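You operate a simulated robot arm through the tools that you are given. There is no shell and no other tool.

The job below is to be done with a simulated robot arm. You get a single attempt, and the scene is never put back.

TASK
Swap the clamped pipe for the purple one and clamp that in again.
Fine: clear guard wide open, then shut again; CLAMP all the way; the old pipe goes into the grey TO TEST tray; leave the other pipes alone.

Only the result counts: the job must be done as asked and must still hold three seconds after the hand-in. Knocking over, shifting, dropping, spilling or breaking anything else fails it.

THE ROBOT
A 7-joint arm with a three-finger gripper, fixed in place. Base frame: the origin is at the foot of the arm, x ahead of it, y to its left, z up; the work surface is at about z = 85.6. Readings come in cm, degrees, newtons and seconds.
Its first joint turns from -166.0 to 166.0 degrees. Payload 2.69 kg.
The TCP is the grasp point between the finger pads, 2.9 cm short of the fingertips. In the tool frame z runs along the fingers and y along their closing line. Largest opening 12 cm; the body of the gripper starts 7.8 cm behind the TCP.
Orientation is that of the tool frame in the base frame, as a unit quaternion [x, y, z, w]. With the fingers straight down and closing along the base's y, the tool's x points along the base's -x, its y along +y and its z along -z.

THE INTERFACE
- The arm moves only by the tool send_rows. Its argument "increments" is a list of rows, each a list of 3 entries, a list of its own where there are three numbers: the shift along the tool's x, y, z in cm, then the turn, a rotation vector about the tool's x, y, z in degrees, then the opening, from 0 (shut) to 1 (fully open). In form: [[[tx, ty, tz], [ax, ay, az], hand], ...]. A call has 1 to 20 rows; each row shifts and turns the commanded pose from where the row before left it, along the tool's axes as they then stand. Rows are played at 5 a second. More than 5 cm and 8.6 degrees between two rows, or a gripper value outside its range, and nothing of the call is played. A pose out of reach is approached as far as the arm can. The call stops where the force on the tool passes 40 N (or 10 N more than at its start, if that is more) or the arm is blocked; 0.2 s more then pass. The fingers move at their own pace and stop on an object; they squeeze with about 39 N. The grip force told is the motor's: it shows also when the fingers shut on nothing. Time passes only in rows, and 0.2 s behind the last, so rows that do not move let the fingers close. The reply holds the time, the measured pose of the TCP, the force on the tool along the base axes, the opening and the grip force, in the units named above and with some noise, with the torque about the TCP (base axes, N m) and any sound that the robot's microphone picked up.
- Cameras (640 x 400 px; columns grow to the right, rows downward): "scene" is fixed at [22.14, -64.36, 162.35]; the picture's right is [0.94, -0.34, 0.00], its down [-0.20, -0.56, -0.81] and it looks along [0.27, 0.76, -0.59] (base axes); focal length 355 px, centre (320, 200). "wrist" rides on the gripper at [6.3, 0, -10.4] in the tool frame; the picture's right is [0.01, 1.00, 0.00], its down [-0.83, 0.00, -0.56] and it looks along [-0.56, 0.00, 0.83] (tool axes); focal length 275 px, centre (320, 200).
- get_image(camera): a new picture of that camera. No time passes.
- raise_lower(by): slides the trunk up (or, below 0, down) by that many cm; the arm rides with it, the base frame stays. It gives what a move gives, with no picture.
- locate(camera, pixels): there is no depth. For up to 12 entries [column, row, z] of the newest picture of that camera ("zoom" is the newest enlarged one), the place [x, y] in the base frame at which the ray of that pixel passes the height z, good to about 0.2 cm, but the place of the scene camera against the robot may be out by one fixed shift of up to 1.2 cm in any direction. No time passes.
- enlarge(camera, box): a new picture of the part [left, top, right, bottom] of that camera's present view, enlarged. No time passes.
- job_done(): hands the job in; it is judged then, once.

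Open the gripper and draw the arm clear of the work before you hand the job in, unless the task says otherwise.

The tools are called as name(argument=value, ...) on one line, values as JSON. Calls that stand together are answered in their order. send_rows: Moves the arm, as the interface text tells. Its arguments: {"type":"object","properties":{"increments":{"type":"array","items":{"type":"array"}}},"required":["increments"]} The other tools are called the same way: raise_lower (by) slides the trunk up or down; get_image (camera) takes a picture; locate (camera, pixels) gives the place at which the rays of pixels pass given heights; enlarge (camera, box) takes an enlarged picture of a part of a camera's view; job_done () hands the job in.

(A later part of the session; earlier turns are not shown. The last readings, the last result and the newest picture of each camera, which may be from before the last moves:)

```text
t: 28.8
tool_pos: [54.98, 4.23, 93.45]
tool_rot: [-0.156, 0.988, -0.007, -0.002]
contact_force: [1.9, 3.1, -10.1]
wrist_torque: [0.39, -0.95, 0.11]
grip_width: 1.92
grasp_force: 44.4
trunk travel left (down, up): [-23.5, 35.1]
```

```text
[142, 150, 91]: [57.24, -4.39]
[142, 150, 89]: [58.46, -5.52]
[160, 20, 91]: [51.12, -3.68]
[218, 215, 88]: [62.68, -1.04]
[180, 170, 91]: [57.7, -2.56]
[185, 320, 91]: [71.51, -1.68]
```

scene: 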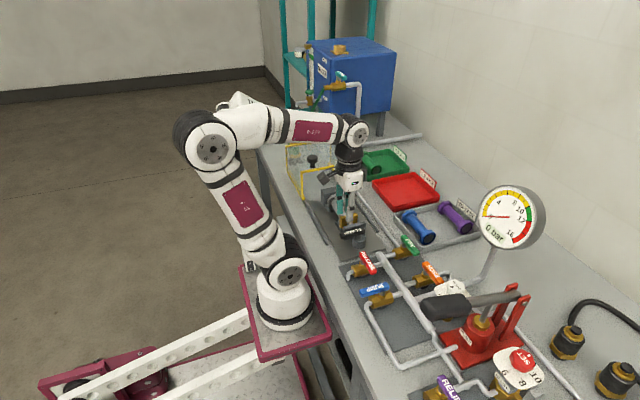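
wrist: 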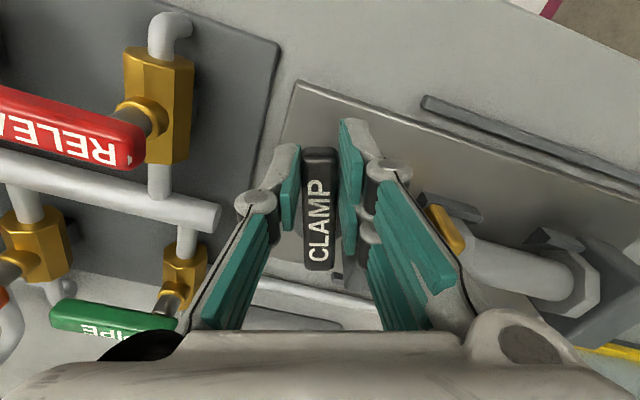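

Clear (RELEASE handle tip at y≈-4.4). Continue the swing up to ~84°.

send_rows(increments=[[[-0.027, -0.517, 0], [0, 0, -6], 0.08], [[-0.027, -0.517, 0], [0, 0, -6], 0.08], [[-0.027, -0.517, 0], [0, 0, -6], 0.08], [[-0.027, -0.517, 0], [0, 0, -6], 0.08], [[-0.027, -0.517, 0], [0, 0, -6], 0.08], [[-0.027, -0.517, 0], [0, 0, -6], 0.08], [[0, 0, 0], [0, 0, 0], 0.08]])

get_image(camera="wrist")

enlarge(camera="scene", box=[310, 180, 390, 250])

```text
t: 30.4
tool_pos: [56.94, 1.75, 93.4]
tool_rot: [-0.454, 0.891, -0.006, -0.004]
contact_force: [9.6, -21.3, -22.6]
wrist_torque: [-0.68, -0.04, -1.05]
grip_width: 1.91
grasp_force: 43.7
trunk travel left (down, up): [-23.5, 35.1]
```

```text
taken
```

wrist: 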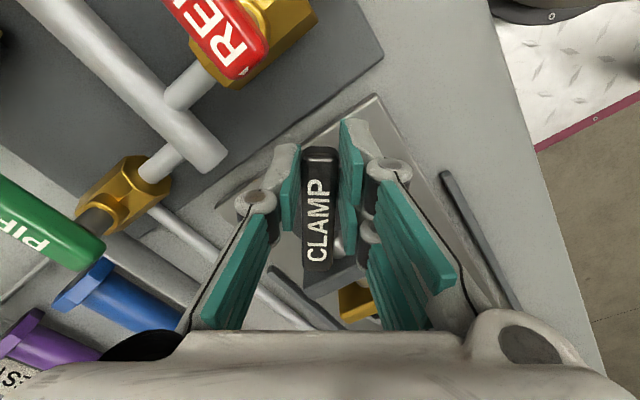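

```text
5.71 times, centred on (350, 215) of scene
```

zoom: 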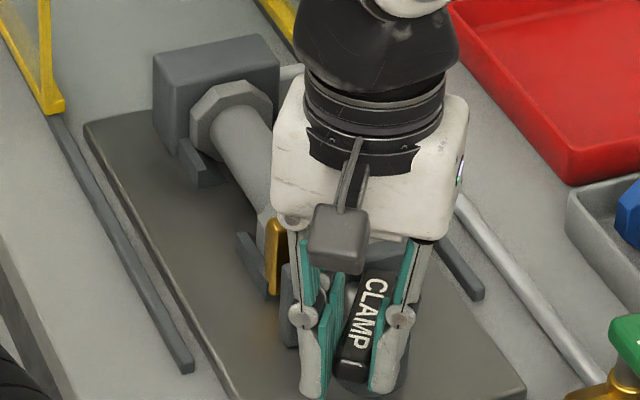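

Force has built up at 54° (32 N). I open briefly and re-grip to relax any misalignment and see whether the lever stays.

send_rows(increments=[[[0, 0, 0], [0, 0, 0], 0.25], [[0, 0, 0], [0, 0, 0], 0.25], [[0, 0, 0], [0, 0, 0], 0.25]])

get_image(camera="wrist")

enlarge(camera="scene", box=[310, 180, 390, 250])

```text
t: 31.2
tool_pos: [56.71, 1.93, 93.53]
tool_rot: [-0.453, 0.892, -0.005, -0.003]
contact_force: [-0.5, -1.2, -0.3]
wrist_torque: [0.0, -0.01, -0.01]
grip_width: 3.0
grasp_force: 0.1
trunk travel left (down, up): [-23.5, 35.1]
```

```text
taken
```

wrist: 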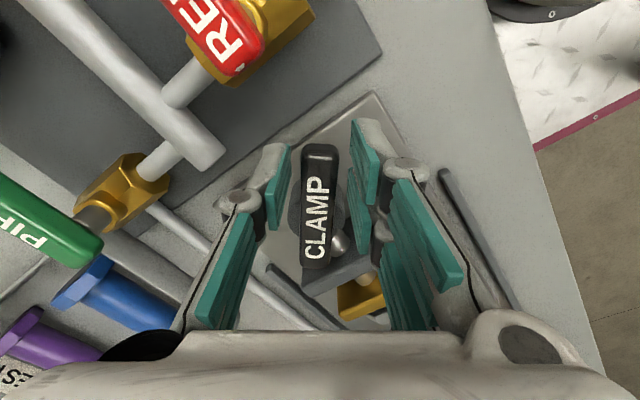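

```text
5.71 times, centred on (350, 215) of scene
```

zoom: 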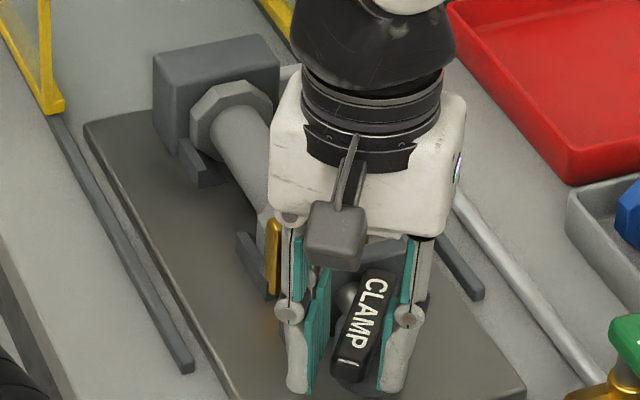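

Lever holds its place. Re-grip and continue another 36° in small steps.

send_rows(increments=[[[0, 0, 0.05], [0, 0, 0], 0.08], [[0, 0, 0], [0, 0, 0], 0.08], [[0, 0, 0], [0, 0, 0], 0.08], [[-0.027, -0.517, 0], [0, 0, -6], 0.08], [[-0.027, -0.517, 0], [0, 0, -6], 0.08], [[-0.027, -0.517, 0], [0, 0, -6], 0.08], [[0, 0, 0], [0, 0, 0], 0.08]])

get_image(camera="wrist")

enlarge(camera="scene", box=[310, 180, 390, 250])

```text
t: 32.8
tool_pos: [58.12, 1.03, 93.51]
tool_rot: [-0.587, 0.81, -0.006, -0.003]
contact_force: [18.3, -19.5, 13.8]
wrist_torque: [-0.32, -0.54, -1.18]
grip_width: 1.93
grasp_force: 44.5
trunk travel left (down, up): [-23.5, 35.1]
```

```text
taken
```

wrist: 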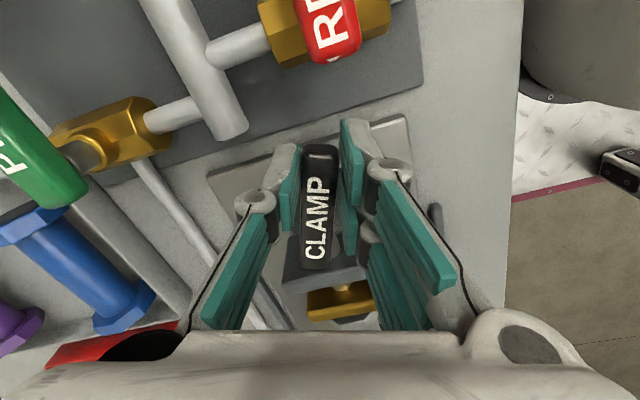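

```text
5.71 times, centred on (350, 215) of scene
```

zoom: 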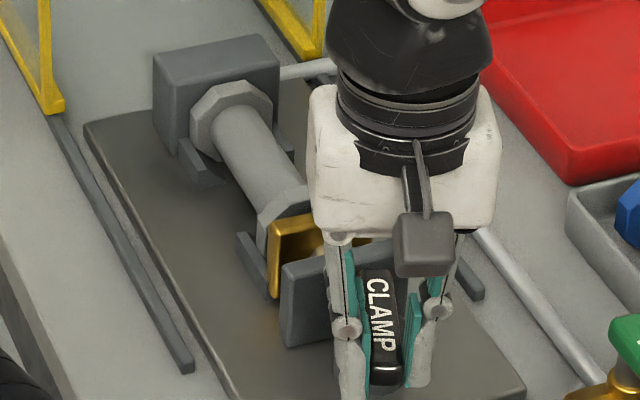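

At 72°, moving with a lateral force that suggests the pivot is slightly further +x. I nudge the tool 0.15 forward and go on to 90°.

send_rows(increments=[[[0.05, -0.17, 0], [0, 0, 0], 0.08], [[-0.027, -0.53, 0], [0, 0, -6], 0.08], [[-0.027, -0.53, 0], [0, 0, -6], 0.08], [[-0.027, -0.53, 0], [0, 0, -6], 0.08], [[0, 0, 0], [0, 0, 0], 0.08]])

get_image(camera="wrist")

enlarge(camera="scene", box=[310, 180, 390, 250])

```text
t: 34.0
tool_pos: [59.82, 0.75, 93.54]
tool_rot: [-0.706, 0.708, -0.005, -0.004]
contact_force: [15.6, -21.8, 17.9]
wrist_torque: [-0.67, -0.43, -0.82]
grip_width: 1.87
grasp_force: 43.7
trunk travel left (down, up): [-23.5, 35.1]
```

```text
taken
```

wrist: 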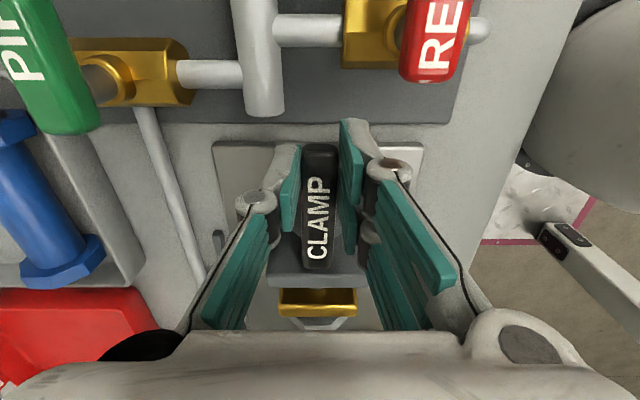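

```text
5.71 times, centred on (350, 215) of scene
```

zoom: 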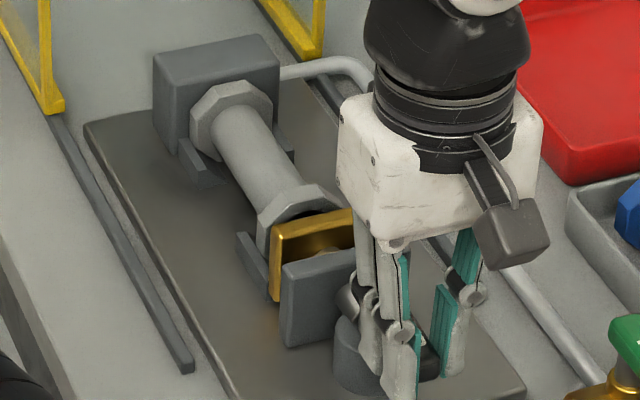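

At 90° the brass jaw has retracted with a gap. I test whether it turns further, gently.

send_rows(increments=[[[0, -0.1, 0], [0, 0, 0], 0.08], [[-0.015, -0.35, 0], [0, 0, -4], 0.08], [[-0.015, -0.35, 0], [0, 0, -4], 0.08], [[0, 0, 0], [0, 0, 0], 0.08]])

get_image(camera="wrist")

```text
t: 35.0
tool_pos: [60.18, 0.9, 93.49]
tool_rot: [0.754, -0.657, 0.0, 0.007]
contact_force: [-26.8, -12.1, 28.9]
wrist_torque: [0.15, 0.74, -0.79]
grip_width: 2.06
grasp_force: 45.3
trunk travel left (down, up): [-23.5, 35.1]
```

```text
taken
```

wrist: 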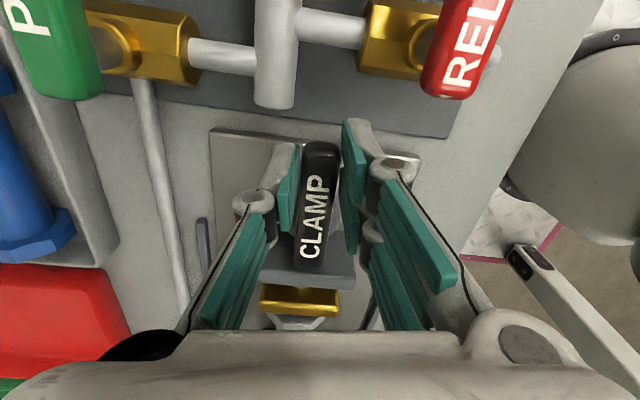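

Opposing force and the lever tilting in the grip show the stop at ~90°: fully unclamped. Release and rise.

send_rows(increments=[[[0, 0, 0], [0, 0, 0], 0.3], [[0, 0, 0], [0, 0, 0], 0.3], [[0, 0, 0], [0, 0, 0], 0.3], [[0, 0, -2], [0, 0, 0], 0.3], [[0, 0, -3], [0, 0, 0], 0.3], [[0, 0, -4], [0, 0, 4], 0.3], [[0, 0, -4], [0, 0, 4], 0.6], [[0, 0, 0], [0, 0, 0], 0.6]])

get_image(camera="wrist")

enlarge(camera="wrist", box=[200, 70, 440, 330])

enlarge(camera="scene", box=[310, 170, 390, 250])

```text
t: 36.8
tool_pos: [60.65, 0.9, 106.55]
tool_rot: [-0.706, 0.708, -0.003, -0.006]
contact_force: [-0.7, -0.6, -0.2]
wrist_torque: [0.03, 0.0, -0.01]
grip_width: 7.21
grasp_force: 0.1
trunk travel left (down, up): [-23.5, 35.1]
```

```text
taken
```

wrist: 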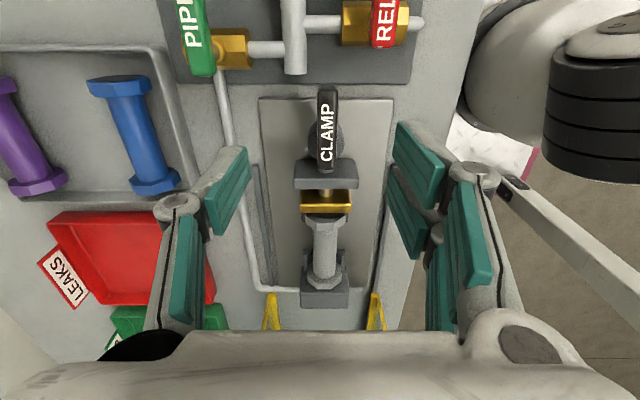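

```text
1.54 times, centred on (320, 200) of wrist
```

zoom: 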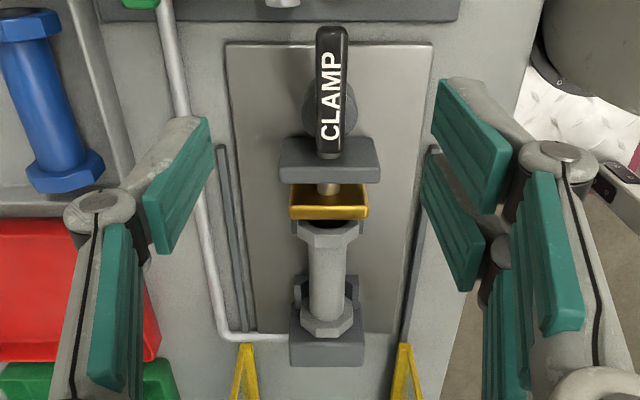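

```text
5.00 times, centred on (350, 210) of scene
```

zoom: 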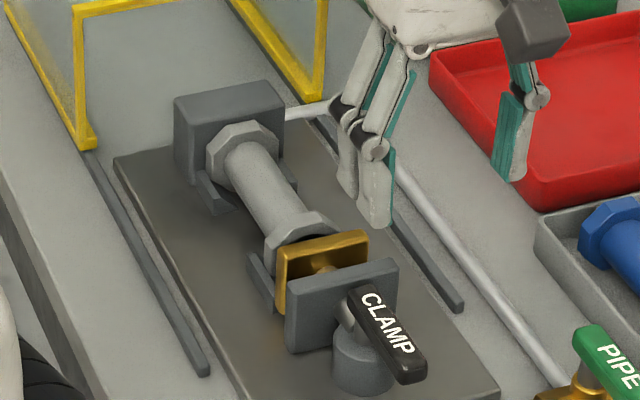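

Unclamped: visible gap at the jaw. Now move above the pipe centre (59.6, 21) with fingers closing along x.

send_rows(increments=[[[-4, 0.25, 0], [0, 0, 0], 0.6], [[-4, 0.25, 0], [0, 0, 0], 0.6], [[-4, 0.25, 0], [0, 0, 0], 0.6], [[-4, 0.25, 0], [0, 0, 0], 0.6], [[-4, 0, 0], [0, 0, 0], 0.6], [[0, 0, 0], [0, 0, 0], 0.6]])

get_image(camera="wrist")

enlarge(camera="wrist", box=[230, 60, 430, 260])

```text
t: 38.2
tool_pos: [59.85, 21.29, 106.18]
tool_rot: [-0.706, 0.708, -0.003, -0.005]
contact_force: [0.5, 0.7, -1.3]
wrist_torque: [-0.03, 0.0, 0.0]
grip_width: 7.19
grasp_force: 0.1
trunk travel left (down, up): [-23.5, 35.1]
```

```text
taken
```

wrist: 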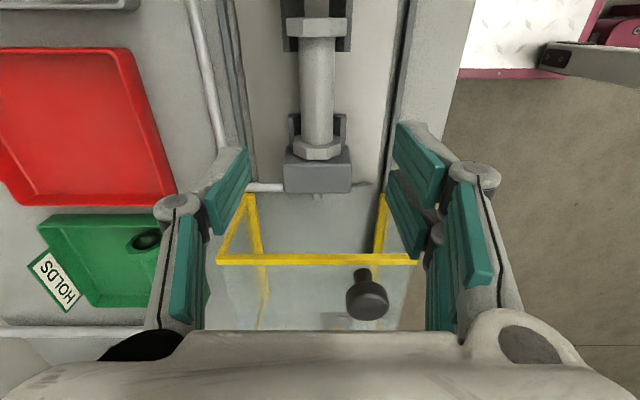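

```text
2.00 times, centred on (330, 160) of wrist
```

zoom: 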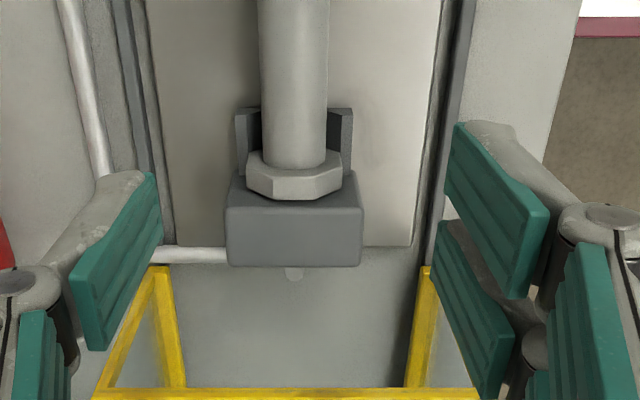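

locate(camera="wrist", pixels=[[301, 80, 90], [334, 80, 90], [317.5, 80, 90], [317.5, 80, 88], [292, 155, 90], [342, 155, 90], [285, 22, 90], [350, 22, 90], [317, 140, 91], [317, 160, 92], [285, 190, 93], [318, 35, 90]])

enlarge(camera="scene", box=[310, 170, 390, 250])

```text
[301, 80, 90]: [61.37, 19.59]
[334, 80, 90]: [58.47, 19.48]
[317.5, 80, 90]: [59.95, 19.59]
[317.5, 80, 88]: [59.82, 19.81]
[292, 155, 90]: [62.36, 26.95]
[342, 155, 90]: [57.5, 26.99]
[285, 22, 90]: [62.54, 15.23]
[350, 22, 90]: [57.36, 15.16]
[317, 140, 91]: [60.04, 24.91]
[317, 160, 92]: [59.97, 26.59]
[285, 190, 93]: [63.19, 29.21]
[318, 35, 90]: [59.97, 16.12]
```

```text
5.00 times, centred on (350, 210) of scene
```

zoom: 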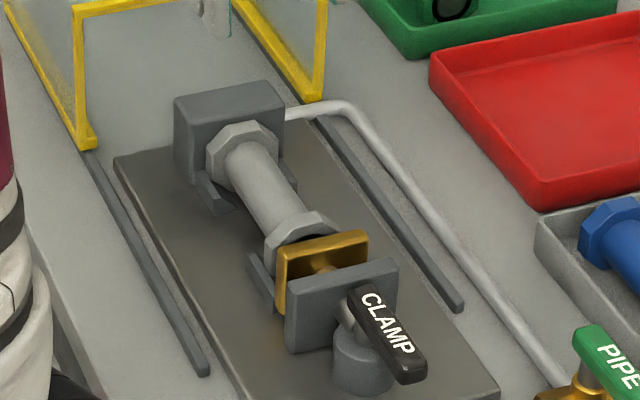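

locate(camera="zoom", pixels=[[270, 188, 88], [270, 188, 89], [270, 188, 90], [270, 188, 91], [243, 150, 89], [243, 150, 90], [302, 240, 89], [302, 240, 90], [150, 155, 86.5], [228, 95, 92], [228, 95, 94]])

```text
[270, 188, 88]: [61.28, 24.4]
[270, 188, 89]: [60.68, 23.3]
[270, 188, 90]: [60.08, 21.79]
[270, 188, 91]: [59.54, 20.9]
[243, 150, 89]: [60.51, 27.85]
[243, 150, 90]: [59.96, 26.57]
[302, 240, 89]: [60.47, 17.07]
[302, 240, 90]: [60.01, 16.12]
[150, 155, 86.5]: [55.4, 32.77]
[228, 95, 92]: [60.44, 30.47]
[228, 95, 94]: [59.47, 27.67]
```

Pipe axis: x≈59.93, z≈89.3, y centre ≈21. Descend to TCP z≈91 first with fingers straddling the tube.

send_rows(increments=[[[0.2, -0.08, 4], [0, 0, 0], 0.6], [[0, 0, 4], [0, 0, 0], 0.6], [[0, 0, 4], [0, 0, 0], 0.6], [[0, 0, 3], [0, 0, 0], 0.6], [[0, 0, 0], [0, 0, 0], 0.6]])

get_image(camera="wrist")

enlarge(camera="scene", box=[310, 170, 390, 250])

```text
t: 39.4
tool_pos: [59.6, 20.47, 91.16]
tool_rot: [-0.706, 0.708, -0.003, -0.006]
contact_force: [0.7, 0.4, 0.3]
wrist_torque: [0.01, 0.03, 0.02]
grip_width: 7.19
grasp_force: 0.1
trunk travel left (down, up): [-23.5, 35.1]
```

```text
taken
```

wrist: 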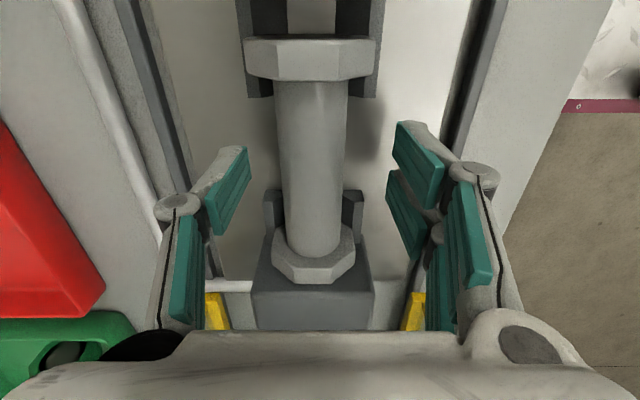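

```text
5.00 times, centred on (350, 210) of scene
```

zoom: 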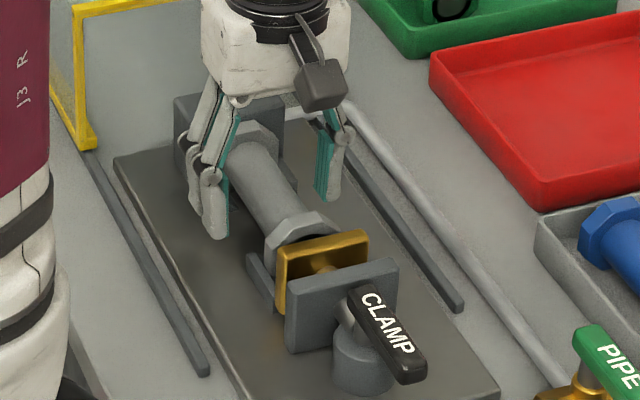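

locate(camera="wrist", pixels=[[275, 100, 89.3], [348, 100, 89.3], [282, 220, 89.3], [343, 220, 89.3], [310, 38, 91.5], [310, 82, 91.5], [314, 230, 91], [314, 262, 91.5], [314, 283, 91.5], [254, 290, 93], [375, 290, 93]])

```text
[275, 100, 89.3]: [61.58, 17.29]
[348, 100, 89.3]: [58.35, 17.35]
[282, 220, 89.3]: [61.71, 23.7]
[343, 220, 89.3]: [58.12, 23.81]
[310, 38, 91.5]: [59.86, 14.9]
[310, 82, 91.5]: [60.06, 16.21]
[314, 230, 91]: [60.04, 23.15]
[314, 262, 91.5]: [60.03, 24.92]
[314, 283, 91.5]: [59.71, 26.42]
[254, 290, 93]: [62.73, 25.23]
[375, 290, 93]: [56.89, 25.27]
```

Pipe centre x≈59.95. Correct, lower to ≈90.2 and close on the tube.

send_rows(increments=[[[-0.4, -0.33, 0.9], [0, 0, 0], 0.6], [[0, 0, 0], [0, 0, 0], 0.6], [[0, 0, 0], [0, 0, 0], 0.2], [[0, 0, 0], [0, 0, 0], 0.2], [[0, 0, 0], [0, 0, 0], 0.2], [[0, 0, 0], [0, 0, 0], 0.2]])

get_image(camera="wrist")

```text
t: 40.8
tool_pos: [59.99, 20.91, 90.29]
tool_rot: [-0.706, 0.708, -0.004, -0.006]
contact_force: [-0.6, 0.0, 0.6]
wrist_torque: [0.02, 0.01, 0.06]
grip_width: 3.13
grasp_force: 39.2
trunk travel left (down, up): [-23.5, 35.1]
```

```text
taken
```

wrist: 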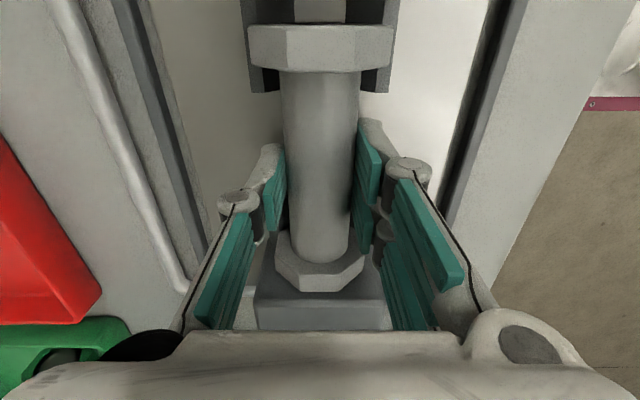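

Tube held (3.13). Shift -y 0.3 off the rear seat, then lift 1 cm and check forces.

send_rows(increments=[[[0.3, 0, 0], [0, 0, 0], 0.2], [[0, 0, 0], [0, 0, 0], 0.2], [[0.01, 0, -0.5], [0, 0, 0], 0.2], [[0.01, 0, -0.5], [0, 0, 0], 0.2], [[0, 0, 0], [0, 0, 0], 0.2]])

get_image(camera="wrist")

enlarge(camera="scene", box=[310, 170, 390, 250])

```text
t: 42.0
tool_pos: [60.01, 20.6, 91.46]
tool_rot: [-0.706, 0.708, -0.004, -0.006]
contact_force: [-0.3, -0.3, -3.5]
wrist_torque: [-0.01, -0.02, 0.03]
grip_width: 3.16
grasp_force: 38.6
trunk travel left (down, up): [-23.5, 35.1]
```

```text
taken
```

wrist: 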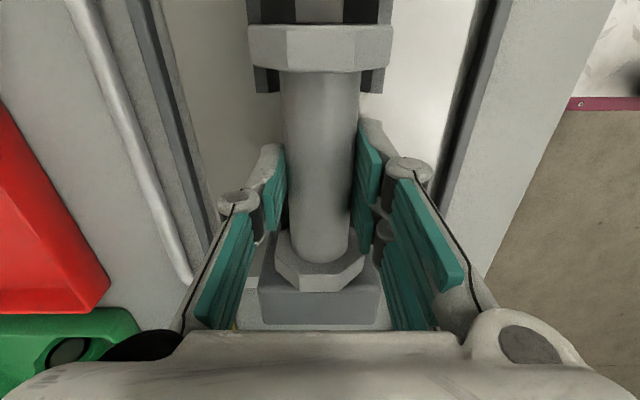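

```text
5.00 times, centred on (350, 210) of scene
```

zoom: 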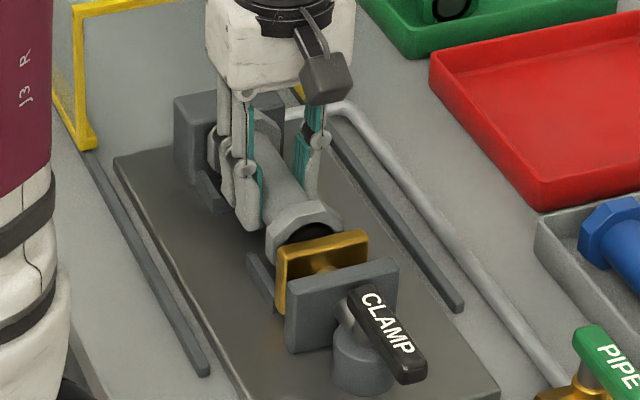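

The pipe lifts freely (3.5 N). Lift to z≈103 and carry toward the middle of the TO TEST tray (x≈87.3, y≈6).

send_rows(increments=[[[0.03, 0, -3], [0, 0, 0], 0.2], [[0.03, 0, -3], [0, 0, 0], 0.2], [[0.03, 0, -3], [0, 0, 0], 0.2], [[0.03, 0, -3], [0, 0, 0], 0.2], [[1.6, -3, 0], [0, 0, 0], 0.2], [[1.6, -3, 0], [0, 0, 0], 0.2], [[1.6, -3, 0], [0, 0, 0], 0.2], [[1.6, -3, 0], [0, 0, 0], 0.2], [[1.6, -3, 0], [0, 0, 0], 0.2], [[1.6, -3, 0], [0, 0, 0], 0.2], [[1.6, -3, 0], [0, 0, 0], 0.2], [[0, 0, 0], [0, 0, 0], 0.2]])

get_image(camera="wrist")

get_image(camera="scene")

```text
t: 44.6
tool_pos: [81.07, 9.59, 103.43]
tool_rot: [-0.707, 0.708, -0.003, -0.005]
contact_force: [-0.5, -0.3, -5.7]
wrist_torque: [-0.01, 0.0, -0.01]
grip_width: 3.16
grasp_force: 39.0
trunk travel left (down, up): [-23.5, 35.1]
```

```text
taken
```

wrist: 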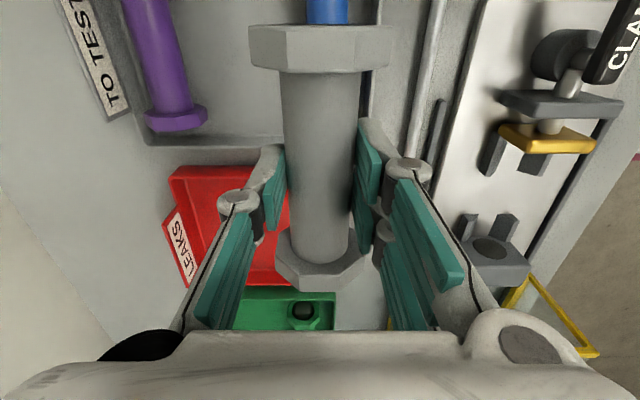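

```text
taken
```

scene: 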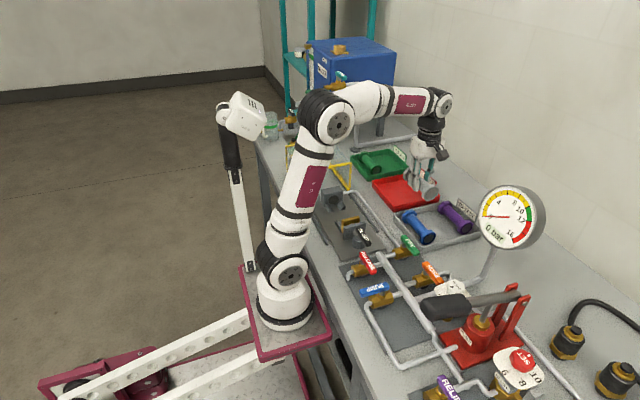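

Continue to (87.3, 6) above the tray at this height and check.

send_rows(increments=[[[1.8, -3.1, 0], [0, 0, 0], 0.2], [[1.8, -3.1, 0], [0, 0, 0], 0.2], [[0, 0, 0], [0, 0, 0], 0.2]])

get_image(camera="wrist")

enlarge(camera="scene", box=[370, 150, 500, 260])

```text
t: 45.4
tool_pos: [87.16, 6.04, 103.33]
tool_rot: [-0.706, 0.708, -0.003, -0.007]
contact_force: [0.5, 0.9, -3.5]
wrist_torque: [0.0, 0.0, 0.02]
grip_width: 3.15
grasp_force: 38.7
trunk travel left (down, up): [-23.5, 35.1]
```

```text
taken
```

wrist: 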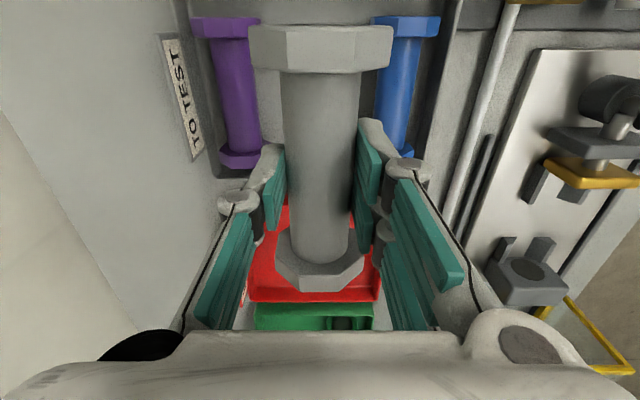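

```text
3.64 times, centred on (435, 205) of scene
```

zoom: 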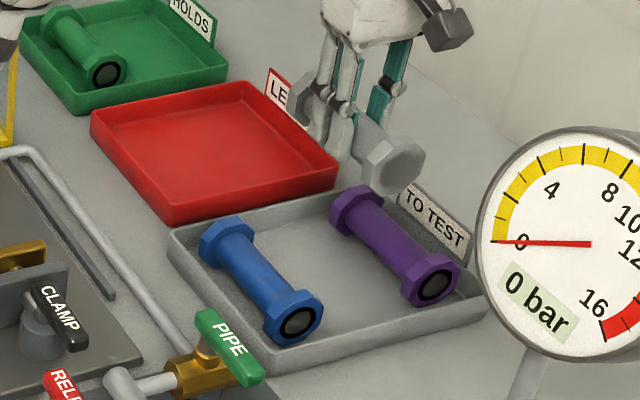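

locate(camera="wrist", pixels=[[213, 100, 88.7], [251, 100, 88.7], [377, 100, 88.7], [413, 100, 88.7], [190, 25, 89], [440, 25, 89], [220, 155, 89], [262, 155, 89], [225, 20, 90], [240, 165, 90], [405, 20, 90], [408, 155, 90]])

locate(camera="scene", pixels=[[398, 208, 87], [378, 213, 87], [470, 178, 87], [420, 246, 87]])

```text
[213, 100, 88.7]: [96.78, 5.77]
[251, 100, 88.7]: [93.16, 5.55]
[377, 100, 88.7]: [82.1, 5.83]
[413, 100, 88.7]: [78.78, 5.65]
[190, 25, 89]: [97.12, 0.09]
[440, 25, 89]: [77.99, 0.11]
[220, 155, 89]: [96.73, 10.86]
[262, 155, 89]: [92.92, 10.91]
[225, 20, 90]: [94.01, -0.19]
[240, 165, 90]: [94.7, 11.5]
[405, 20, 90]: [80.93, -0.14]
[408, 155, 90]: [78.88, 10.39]
```

```text
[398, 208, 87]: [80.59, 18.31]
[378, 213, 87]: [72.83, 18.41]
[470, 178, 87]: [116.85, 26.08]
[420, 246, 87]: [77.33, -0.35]
```

Blue axis x≈80.4, purple axis x≈94.9; the mid gap is x≈87.6. Descend to about z 91 there.

send_rows(increments=[[[-0.04, -0.4, 3], [0, 0, 0], 0.2], [[-0.04, 0, 3], [0, 0, 0], 0.2], [[-0.04, 0, 3], [0, 0, 0], 0.2], [[-0.04, 0, 2.5], [0, 0, 0], 0.2], [[0, 0, 0], [0, 0, 0], 0.2]])

get_image(camera="wrist")

enlarge(camera="scene", box=[370, 150, 500, 260])

```text
t: 46.6
tool_pos: [87.57, 6.02, 91.98]
tool_rot: [-0.707, 0.708, -0.003, -0.005]
contact_force: [-0.4, -0.3, -4.1]
wrist_torque: [-0.01, -0.02, 0.01]
grip_width: 3.14
grasp_force: 38.7
trunk travel left (down, up): [-23.5, 35.1]
```

```text
taken
```

wrist: 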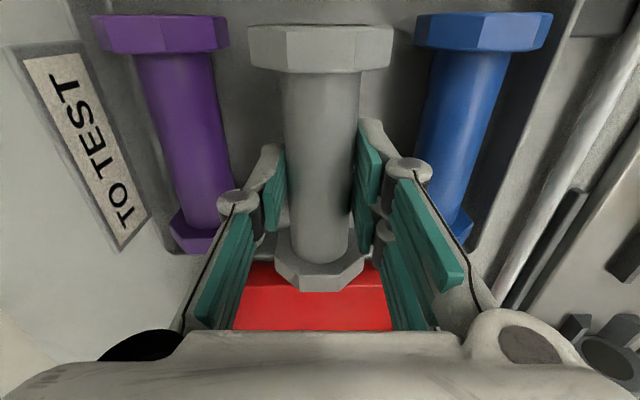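

```text
3.64 times, centred on (435, 205) of scene
```

zoom: 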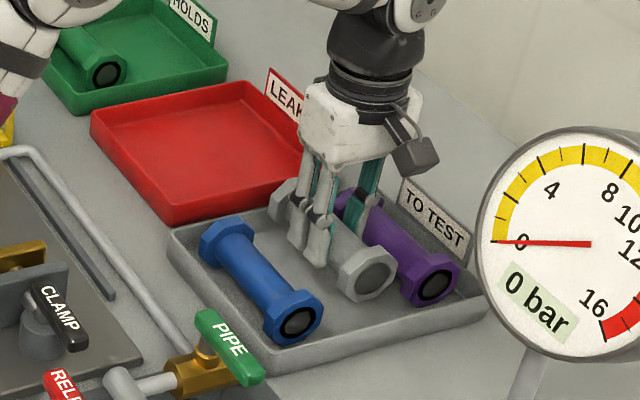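

Aligned between the two pipes. Lower in small steps until the flanges touch the tray floor.

send_rows(increments=[[[0, 0, 0.5], [0, 0, 0], 0.2], [[0, 0, 0.5], [0, 0, 0], 0.2], [[0, 0, 0.4], [0, 0, 0], 0.2], [[0, 0, 0], [0, 0, 0], 0.2]])

enlarge(camera="scene", box=[390, 180, 480, 255])

```text
t: 47.6
tool_pos: [87.59, 5.94, 90.51]
tool_rot: [-0.706, 0.708, -0.004, -0.006]
contact_force: [-1.3, 0.1, -4.3]
wrist_torque: [-0.01, -0.04, 0.03]
grip_width: 3.17
grasp_force: 38.5
trunk travel left (down, up): [-23.5, 35.1]
```

```text
5.33 times, centred on (435, 218) of scene
```

zoom: 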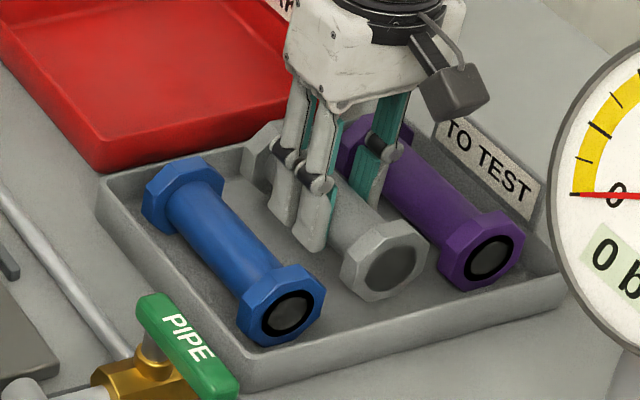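

send_rows(increments=[[[0, 0, 0.25], [0, 0, 0], 0.2], [[0, 0, 0.25], [0, 0, 0], 0.2], [[0, 0, 0], [0, 0, 0], 0.2]])

```text
t: 48.4
tool_pos: [87.57, 6.0, 89.95]
tool_rot: [-0.707, 0.708, -0.003, -0.006]
contact_force: [0.3, -0.3, -4.4]
wrist_torque: [-0.03, 0.02, 0.0]
grip_width: 3.18
grasp_force: 38.5
trunk travel left (down, up): [-23.5, 35.1]
```

No contact yet at z=89.95 (force still just the weight). Continue down in 0.2 steps.

send_rows(increments=[[[0, 0, 0.2], [0, 0, 0], 0.2], [[0, 0, 0.2], [0, 0, 0], 0.2], [[0, 0, 0], [0, 0, 0], 0.2]])

```text
t: 49.2
tool_pos: [87.66, 5.98, 89.6]
tool_rot: [-0.706, 0.708, -0.004, -0.005]
contact_force: [0.4, 0.5, -4.0]
wrist_torque: [0.0, 0.0, 0.01]
grip_width: 3.17
grasp_force: 38.6
trunk travel left (down, up): [-23.5, 35.1]
```

send_rows(increments=[[[0, 0, 0.2], [0, 0, 0], 0.2], [[0, 0, 0], [0, 0, 0], 0.2]])

enlarge(camera="scene", box=[390, 180, 480, 255])

```text
t: 49.8
tool_pos: [87.69, 5.98, 89.44]
tool_rot: [-0.707, 0.707, -0.004, -0.005]
contact_force: [-0.3, -0.1, -0.6]
wrist_torque: [-0.16, 0.06, -0.02]
grip_width: 3.14
grasp_force: 39.2
trunk travel left (down, up): [-23.5, 35.1]
```

```text
5.33 times, centred on (435, 218) of scene
```

zoom: 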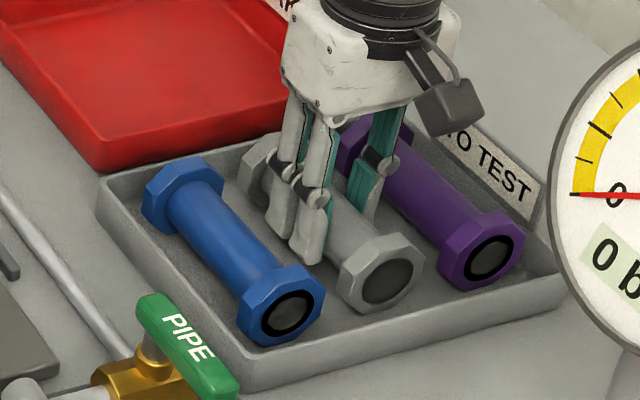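

The tray floor carries the weight now (fz≈-0.6). Settle 0.1 more, open modestly and rise.

send_rows(increments=[[[0, 0, 0.1], [0, 0, 0], 0.2], [[0, 0, 0], [0, 0, 0], 0.3], [[0, 0, 0], [0, 0, 0], 0.42], [[0, 0, 0], [0, 0, 0], 0.42], [[0, 0, -1], [0, 0, 0], 0.42], [[0.02, 0, -2], [0, 0, 0], 0.42], [[0.04, 0, -3], [0, 0, 0], 0.42], [[0.04, 0, -4], [0, 0, 0], 0.6], [[0, 0, 0], [0, 0, 0], 0.6]])

get_image(camera="wrist")

enlarge(camera="scene", box=[390, 180, 480, 255])

```text
t: 51.8
tool_pos: [87.74, 6.08, 99.38]
tool_rot: [-0.707, 0.707, -0.003, -0.006]
contact_force: [-0.4, -0.8, 0.7]
wrist_torque: [-0.03, -0.01, 0.01]
grip_width: 7.21
grasp_force: 0.1
trunk travel left (down, up): [-23.5, 35.1]
```

```text
taken
```

wrist: 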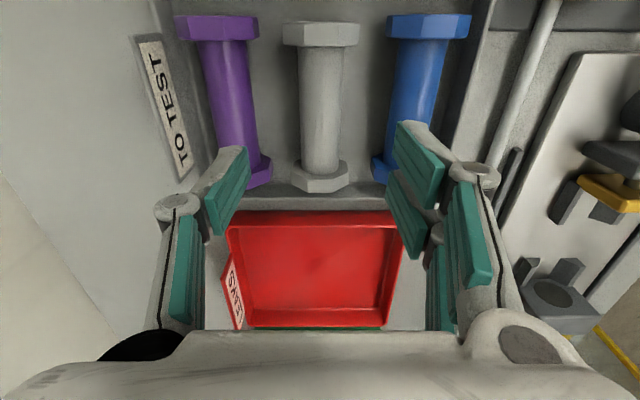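

```text
5.33 times, centred on (435, 218) of scene
```

zoom: 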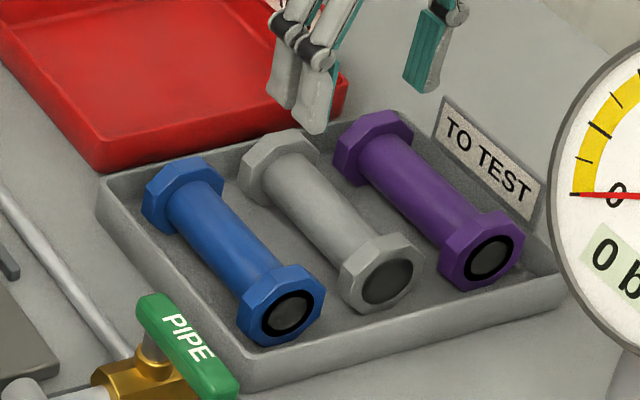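

Silver pipe rests in the tray. Locate purple's axis, using the silver (x≈87.65) as reference.

locate(camera="wrist", pixels=[[209, 100, 88.4], [253, 100, 88.4], [300, 100, 88.4], [343, 100, 88.4], [192, 40, 89], [257, 40, 89], [217, 17, 90.5], [220, 40, 90.5], [318, 22, 90.5], [318, 47, 90.5], [240, 180, 90], [318, 180, 90]])

```text
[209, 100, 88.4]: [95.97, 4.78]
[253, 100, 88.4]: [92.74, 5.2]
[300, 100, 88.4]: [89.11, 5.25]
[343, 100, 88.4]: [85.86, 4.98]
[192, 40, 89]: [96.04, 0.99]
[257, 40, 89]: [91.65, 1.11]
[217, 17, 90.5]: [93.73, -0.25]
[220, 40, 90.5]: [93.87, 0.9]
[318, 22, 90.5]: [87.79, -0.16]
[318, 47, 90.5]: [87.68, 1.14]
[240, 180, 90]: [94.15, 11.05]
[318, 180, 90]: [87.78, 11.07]
```

Purple axis ≈94.4, y centre ≈6. Move above it and narrow the fingers to ~4.8 cm.

send_rows(increments=[[[0, -3.4, 0], [0, 0, 0], 0.4], [[0, -3.4, 0], [0, 0, 0], 0.4], [[0, 0, 0], [0, 0, 0], 0.4]])

get_image(camera="wrist")

enlarge(camera="wrist", box=[220, 0, 420, 220])

```text
t: 52.6
tool_pos: [94.42, 5.93, 99.29]
tool_rot: [-0.707, 0.707, -0.003, -0.007]
contact_force: [-0.2, 0.9, -0.3]
wrist_torque: [-0.03, 0.0, 0.01]
grip_width: 4.83
grasp_force: 0.0
trunk travel left (down, up): [-23.5, 35.1]
```

```text
taken
```

wrist: 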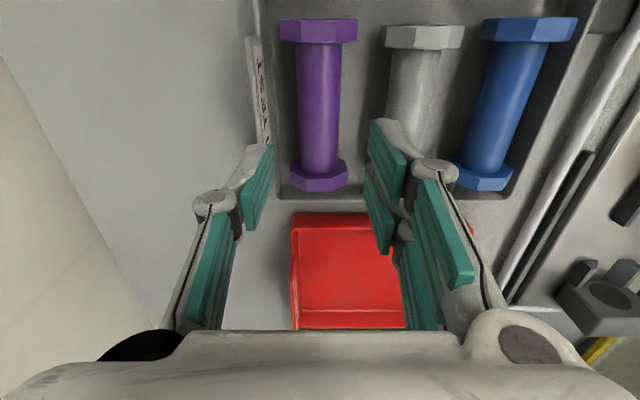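

```text
1.82 times, centred on (320, 110) of wrist
```

zoom: 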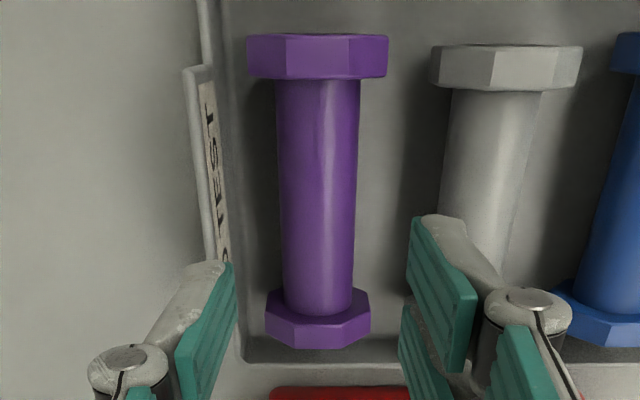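

locate(camera="wrist", pixels=[[297, 60, 88.4], [342, 60, 88.4], [300, 140, 88.4], [338, 140, 88.4], [280, 30, 88.4], [358, 30, 88.4], [290, 175, 88.4], [347, 175, 88.4], [262, 60, 88], [272, 150, 87], [262, 120, 92]])

```text
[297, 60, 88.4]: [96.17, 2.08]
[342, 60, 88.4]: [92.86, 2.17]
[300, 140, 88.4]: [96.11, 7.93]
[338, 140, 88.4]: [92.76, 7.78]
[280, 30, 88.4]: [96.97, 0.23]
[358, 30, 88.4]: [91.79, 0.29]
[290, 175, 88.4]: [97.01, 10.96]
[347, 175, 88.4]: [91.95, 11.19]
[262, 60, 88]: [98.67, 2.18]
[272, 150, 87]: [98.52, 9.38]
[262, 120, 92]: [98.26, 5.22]
```

Purple axis x≈94.47, parallel to y, centre y≈5.9. Descend to TCP z≈89.4 with opening 4.4.

send_rows(increments=[[[0, -0.05, 3], [0, 0, 0], 0.37], [[-0.04, 0, 3], [0, 0, 0], 0.37], [[-0.04, 0, 2], [0, 0, 0], 0.37], [[0, 0, 0], [0, 0, 0], 0.37]])

get_image(camera="wrist")

enlarge(camera="scene", box=[390, 180, 480, 255])

```text
t: 53.6
tool_pos: [94.37, 5.92, 91.37]
tool_rot: [-0.707, 0.708, -0.004, -0.005]
contact_force: [-0.4, 0.3, 0.1]
wrist_torque: [-0.01, -0.03, 0.01]
grip_width: 4.42
grasp_force: 0.1
trunk travel left (down, up): [-23.5, 35.1]
```

```text
taken
```

wrist: 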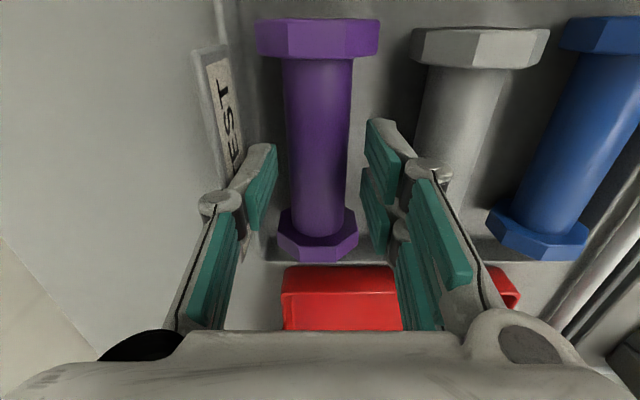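

```text
5.33 times, centred on (435, 218) of scene
```

zoom: 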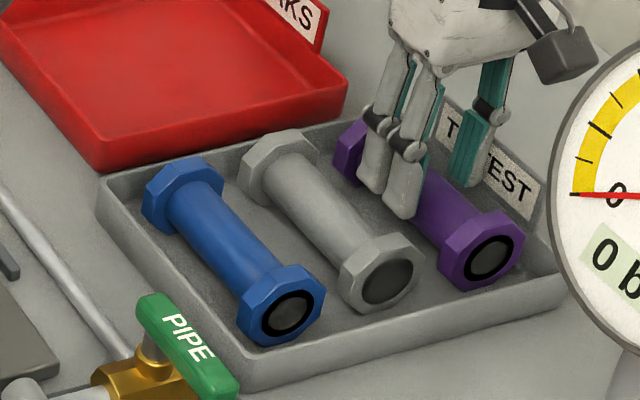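

Centred on purple. Lower 1.95 and close.

send_rows(increments=[[[-0.01, -0.05, 1], [0, 0, 0], 0.37], [[-0.01, 0, 0.95], [0, 0, 0], 0.37], [[0, 0, 0], [0, 0, 0], 0.37], [[0, 0, 0], [0, 0, 0], 0.2], [[0, 0, 0], [0, 0, 0], 0.2], [[0, 0, 0], [0, 0, 0], 0.2]])

get_image(camera="wrist")

```text
t: 55.0
tool_pos: [94.33, 5.81, 89.35]
tool_rot: [-0.706, 0.708, -0.004, -0.006]
contact_force: [1.2, 0.9, 0.1]
wrist_torque: [0.07, -0.06, -0.04]
grip_width: 3.16
grasp_force: 38.5
trunk travel left (down, up): [-23.5, 35.1]
```

```text
taken
```

wrist: 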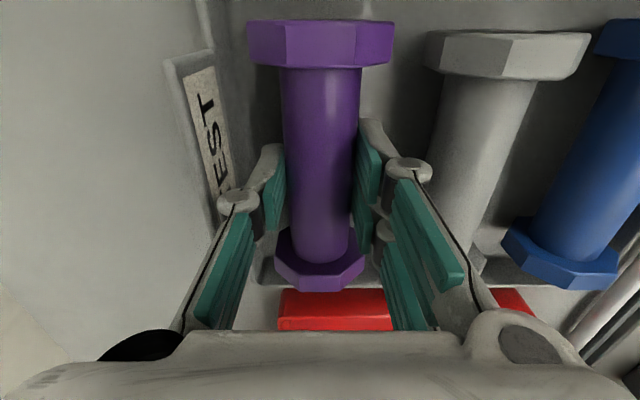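

Purple held (3.16). Lift to z≈102 and carry back over the clamp.

send_rows(increments=[[[0.01, 0, -1], [0, 0, 0], 0.2], [[0.03, 0, -3], [0, 0, 0], 0.2], [[0.04, 0, -4], [0, 0, 0], 0.2], [[0.04, 0, -4.5], [0, 0, 0], 0.2], [[0, 0, 0], [0, 0, 0], 0.2]])

enlarge(camera="scene", box=[370, 150, 500, 260])

```text
t: 56.2
tool_pos: [94.54, 6.19, 102.12]
tool_rot: [-0.707, 0.708, -0.002, -0.006]
contact_force: [-0.5, 0.5, -4.3]
wrist_torque: [-0.02, -0.01, 0.02]
grip_width: 3.16
grasp_force: 38.9
trunk travel left (down, up): [-23.5, 35.1]
```

```text
3.64 times, centred on (435, 205) of scene
```

zoom: 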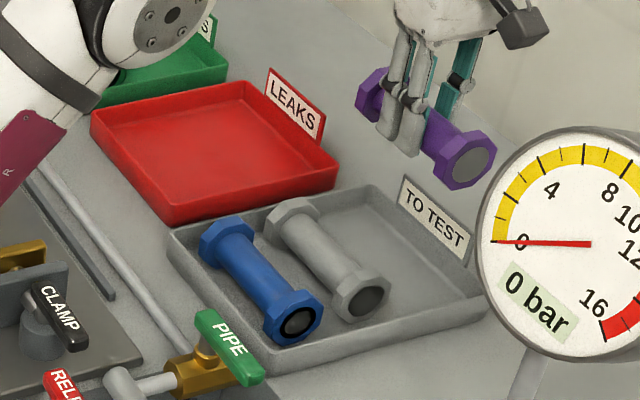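

Purple lifted cleanly. Carry to the clamp: 12 rows toward (60, 20.8).

send_rows(increments=[[[-1.21, 2.88, 0], [0, 0, 0], 0.2], [[-1.21, 2.88, 0], [0, 0, 0], 0.2], [[-1.21, 2.88, 0], [0, 0, 0], 0.2], [[-1.21, 2.88, 0], [0, 0, 0], 0.2], [[-1.21, 2.88, 0], [0, 0, 0], 0.2], [[-1.21, 2.88, 0], [0, 0, 0], 0.2], [[-1.21, 2.88, 0], [0, 0, 0], 0.2], [[-1.21, 2.88, 0], [0, 0, 0], 0.2], [[-1.21, 2.88, 0], [0, 0, 0], 0.2], [[-1.21, 2.88, 0], [0, 0, 0], 0.2], [[-1.21, 2.88, 0], [0, 0, 0], 0.2], [[-1.21, 2.88, 0], [0, 0, 0], 0.2], [[0, 0, 0], [0, 0, 0], 0.2]])

get_image(camera="wrist")

enlarge(camera="scene", box=[310, 170, 390, 250])

```text
t: 59.0
tool_pos: [60.01, 20.56, 101.72]
tool_rot: [-0.707, 0.707, -0.003, -0.006]
contact_force: [-0.5, 0.1, -4.7]
wrist_torque: [0.0, 0.0, 0.02]
grip_width: 3.15
grasp_force: 38.7
trunk travel left (down, up): [-23.5, 35.1]
```

```text
taken
```

wrist: 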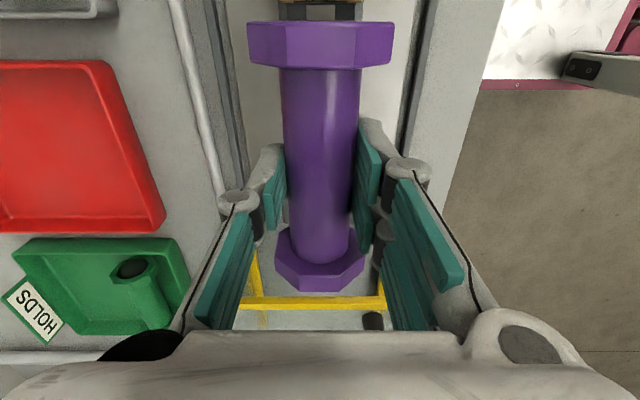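

```text
5.00 times, centred on (350, 210) of scene
```

zoom: 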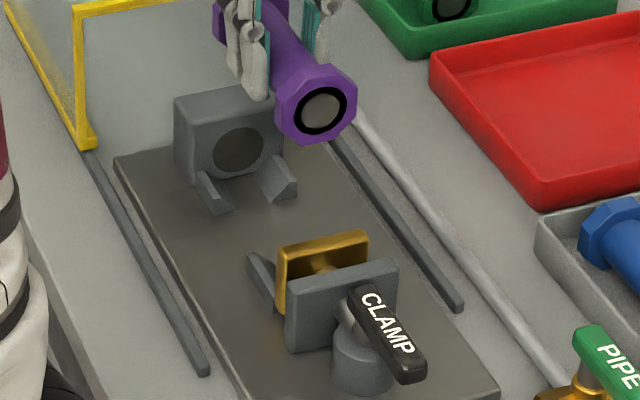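

Above the empty cradle. Lower to z≈92.3, holding (60.0, 20.75), and check clearances.

send_rows(increments=[[[-0.23, 0, 3], [0, 0, 0], 0.2], [[-0.04, 0, 3], [0, 0, 0], 0.2], [[-0.04, 0, 2.4], [0, 0, 0], 0.2], [[-0.02, 0, 1], [0, 0, 0], 0.2], [[0, 0, 0], [0, 0, 0], 0.2]])

get_image(camera="wrist")

enlarge(camera="scene", box=[310, 170, 390, 250])

```text
t: 60.2
tool_pos: [59.82, 20.78, 92.25]
tool_rot: [-0.707, 0.707, -0.004, -0.006]
contact_force: [-0.2, 0.5, -4.3]
wrist_torque: [0.0, 0.0, -0.01]
grip_width: 3.14
grasp_force: 38.8
trunk travel left (down, up): [-23.5, 35.1]
```

```text
taken
```

wrist: 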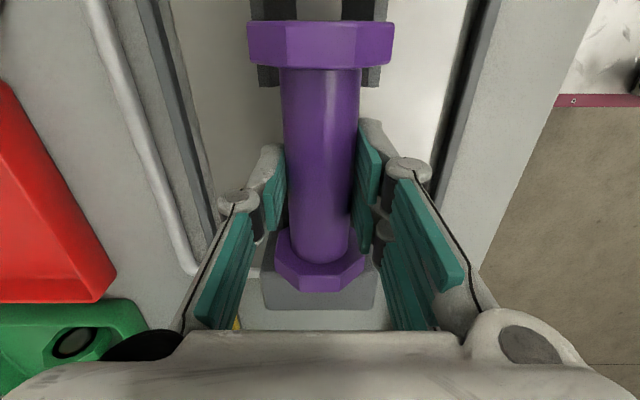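

```text
5.00 times, centred on (350, 210) of scene
```

zoom: 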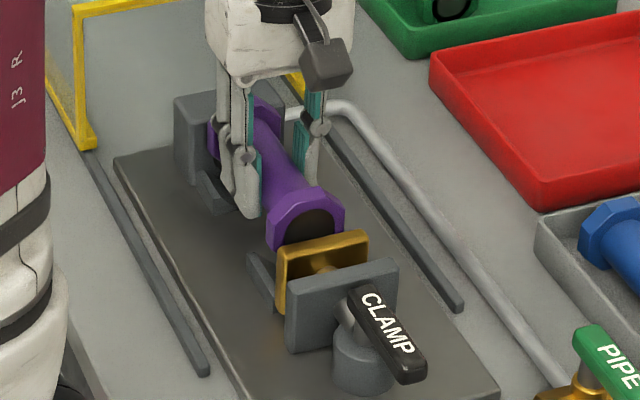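

Looks well aligned. Correct x by +0.15 and lower gently toward z≈90.4.

send_rows(increments=[[[0, -0.15, 0.5], [0, 0, 0], 0.2], [[0, 0, 0.5], [0, 0, 0], 0.2], [[0, 0, 0.4], [0, 0, 0], 0.2], [[0, 0, 0.2], [0, 0, 0], 0.2], [[0, 0, 0], [0, 0, 0], 0.2]])

```text
t: 61.4
tool_pos: [60.1, 20.92, 90.8]
tool_rot: [-0.706, 0.708, -0.003, -0.007]
contact_force: [-0.3, -0.3, -4.3]
wrist_torque: [0.04, -0.03, -0.01]
grip_width: 3.16
grasp_force: 38.8
trunk travel left (down, up): [-23.5, 35.1]
```

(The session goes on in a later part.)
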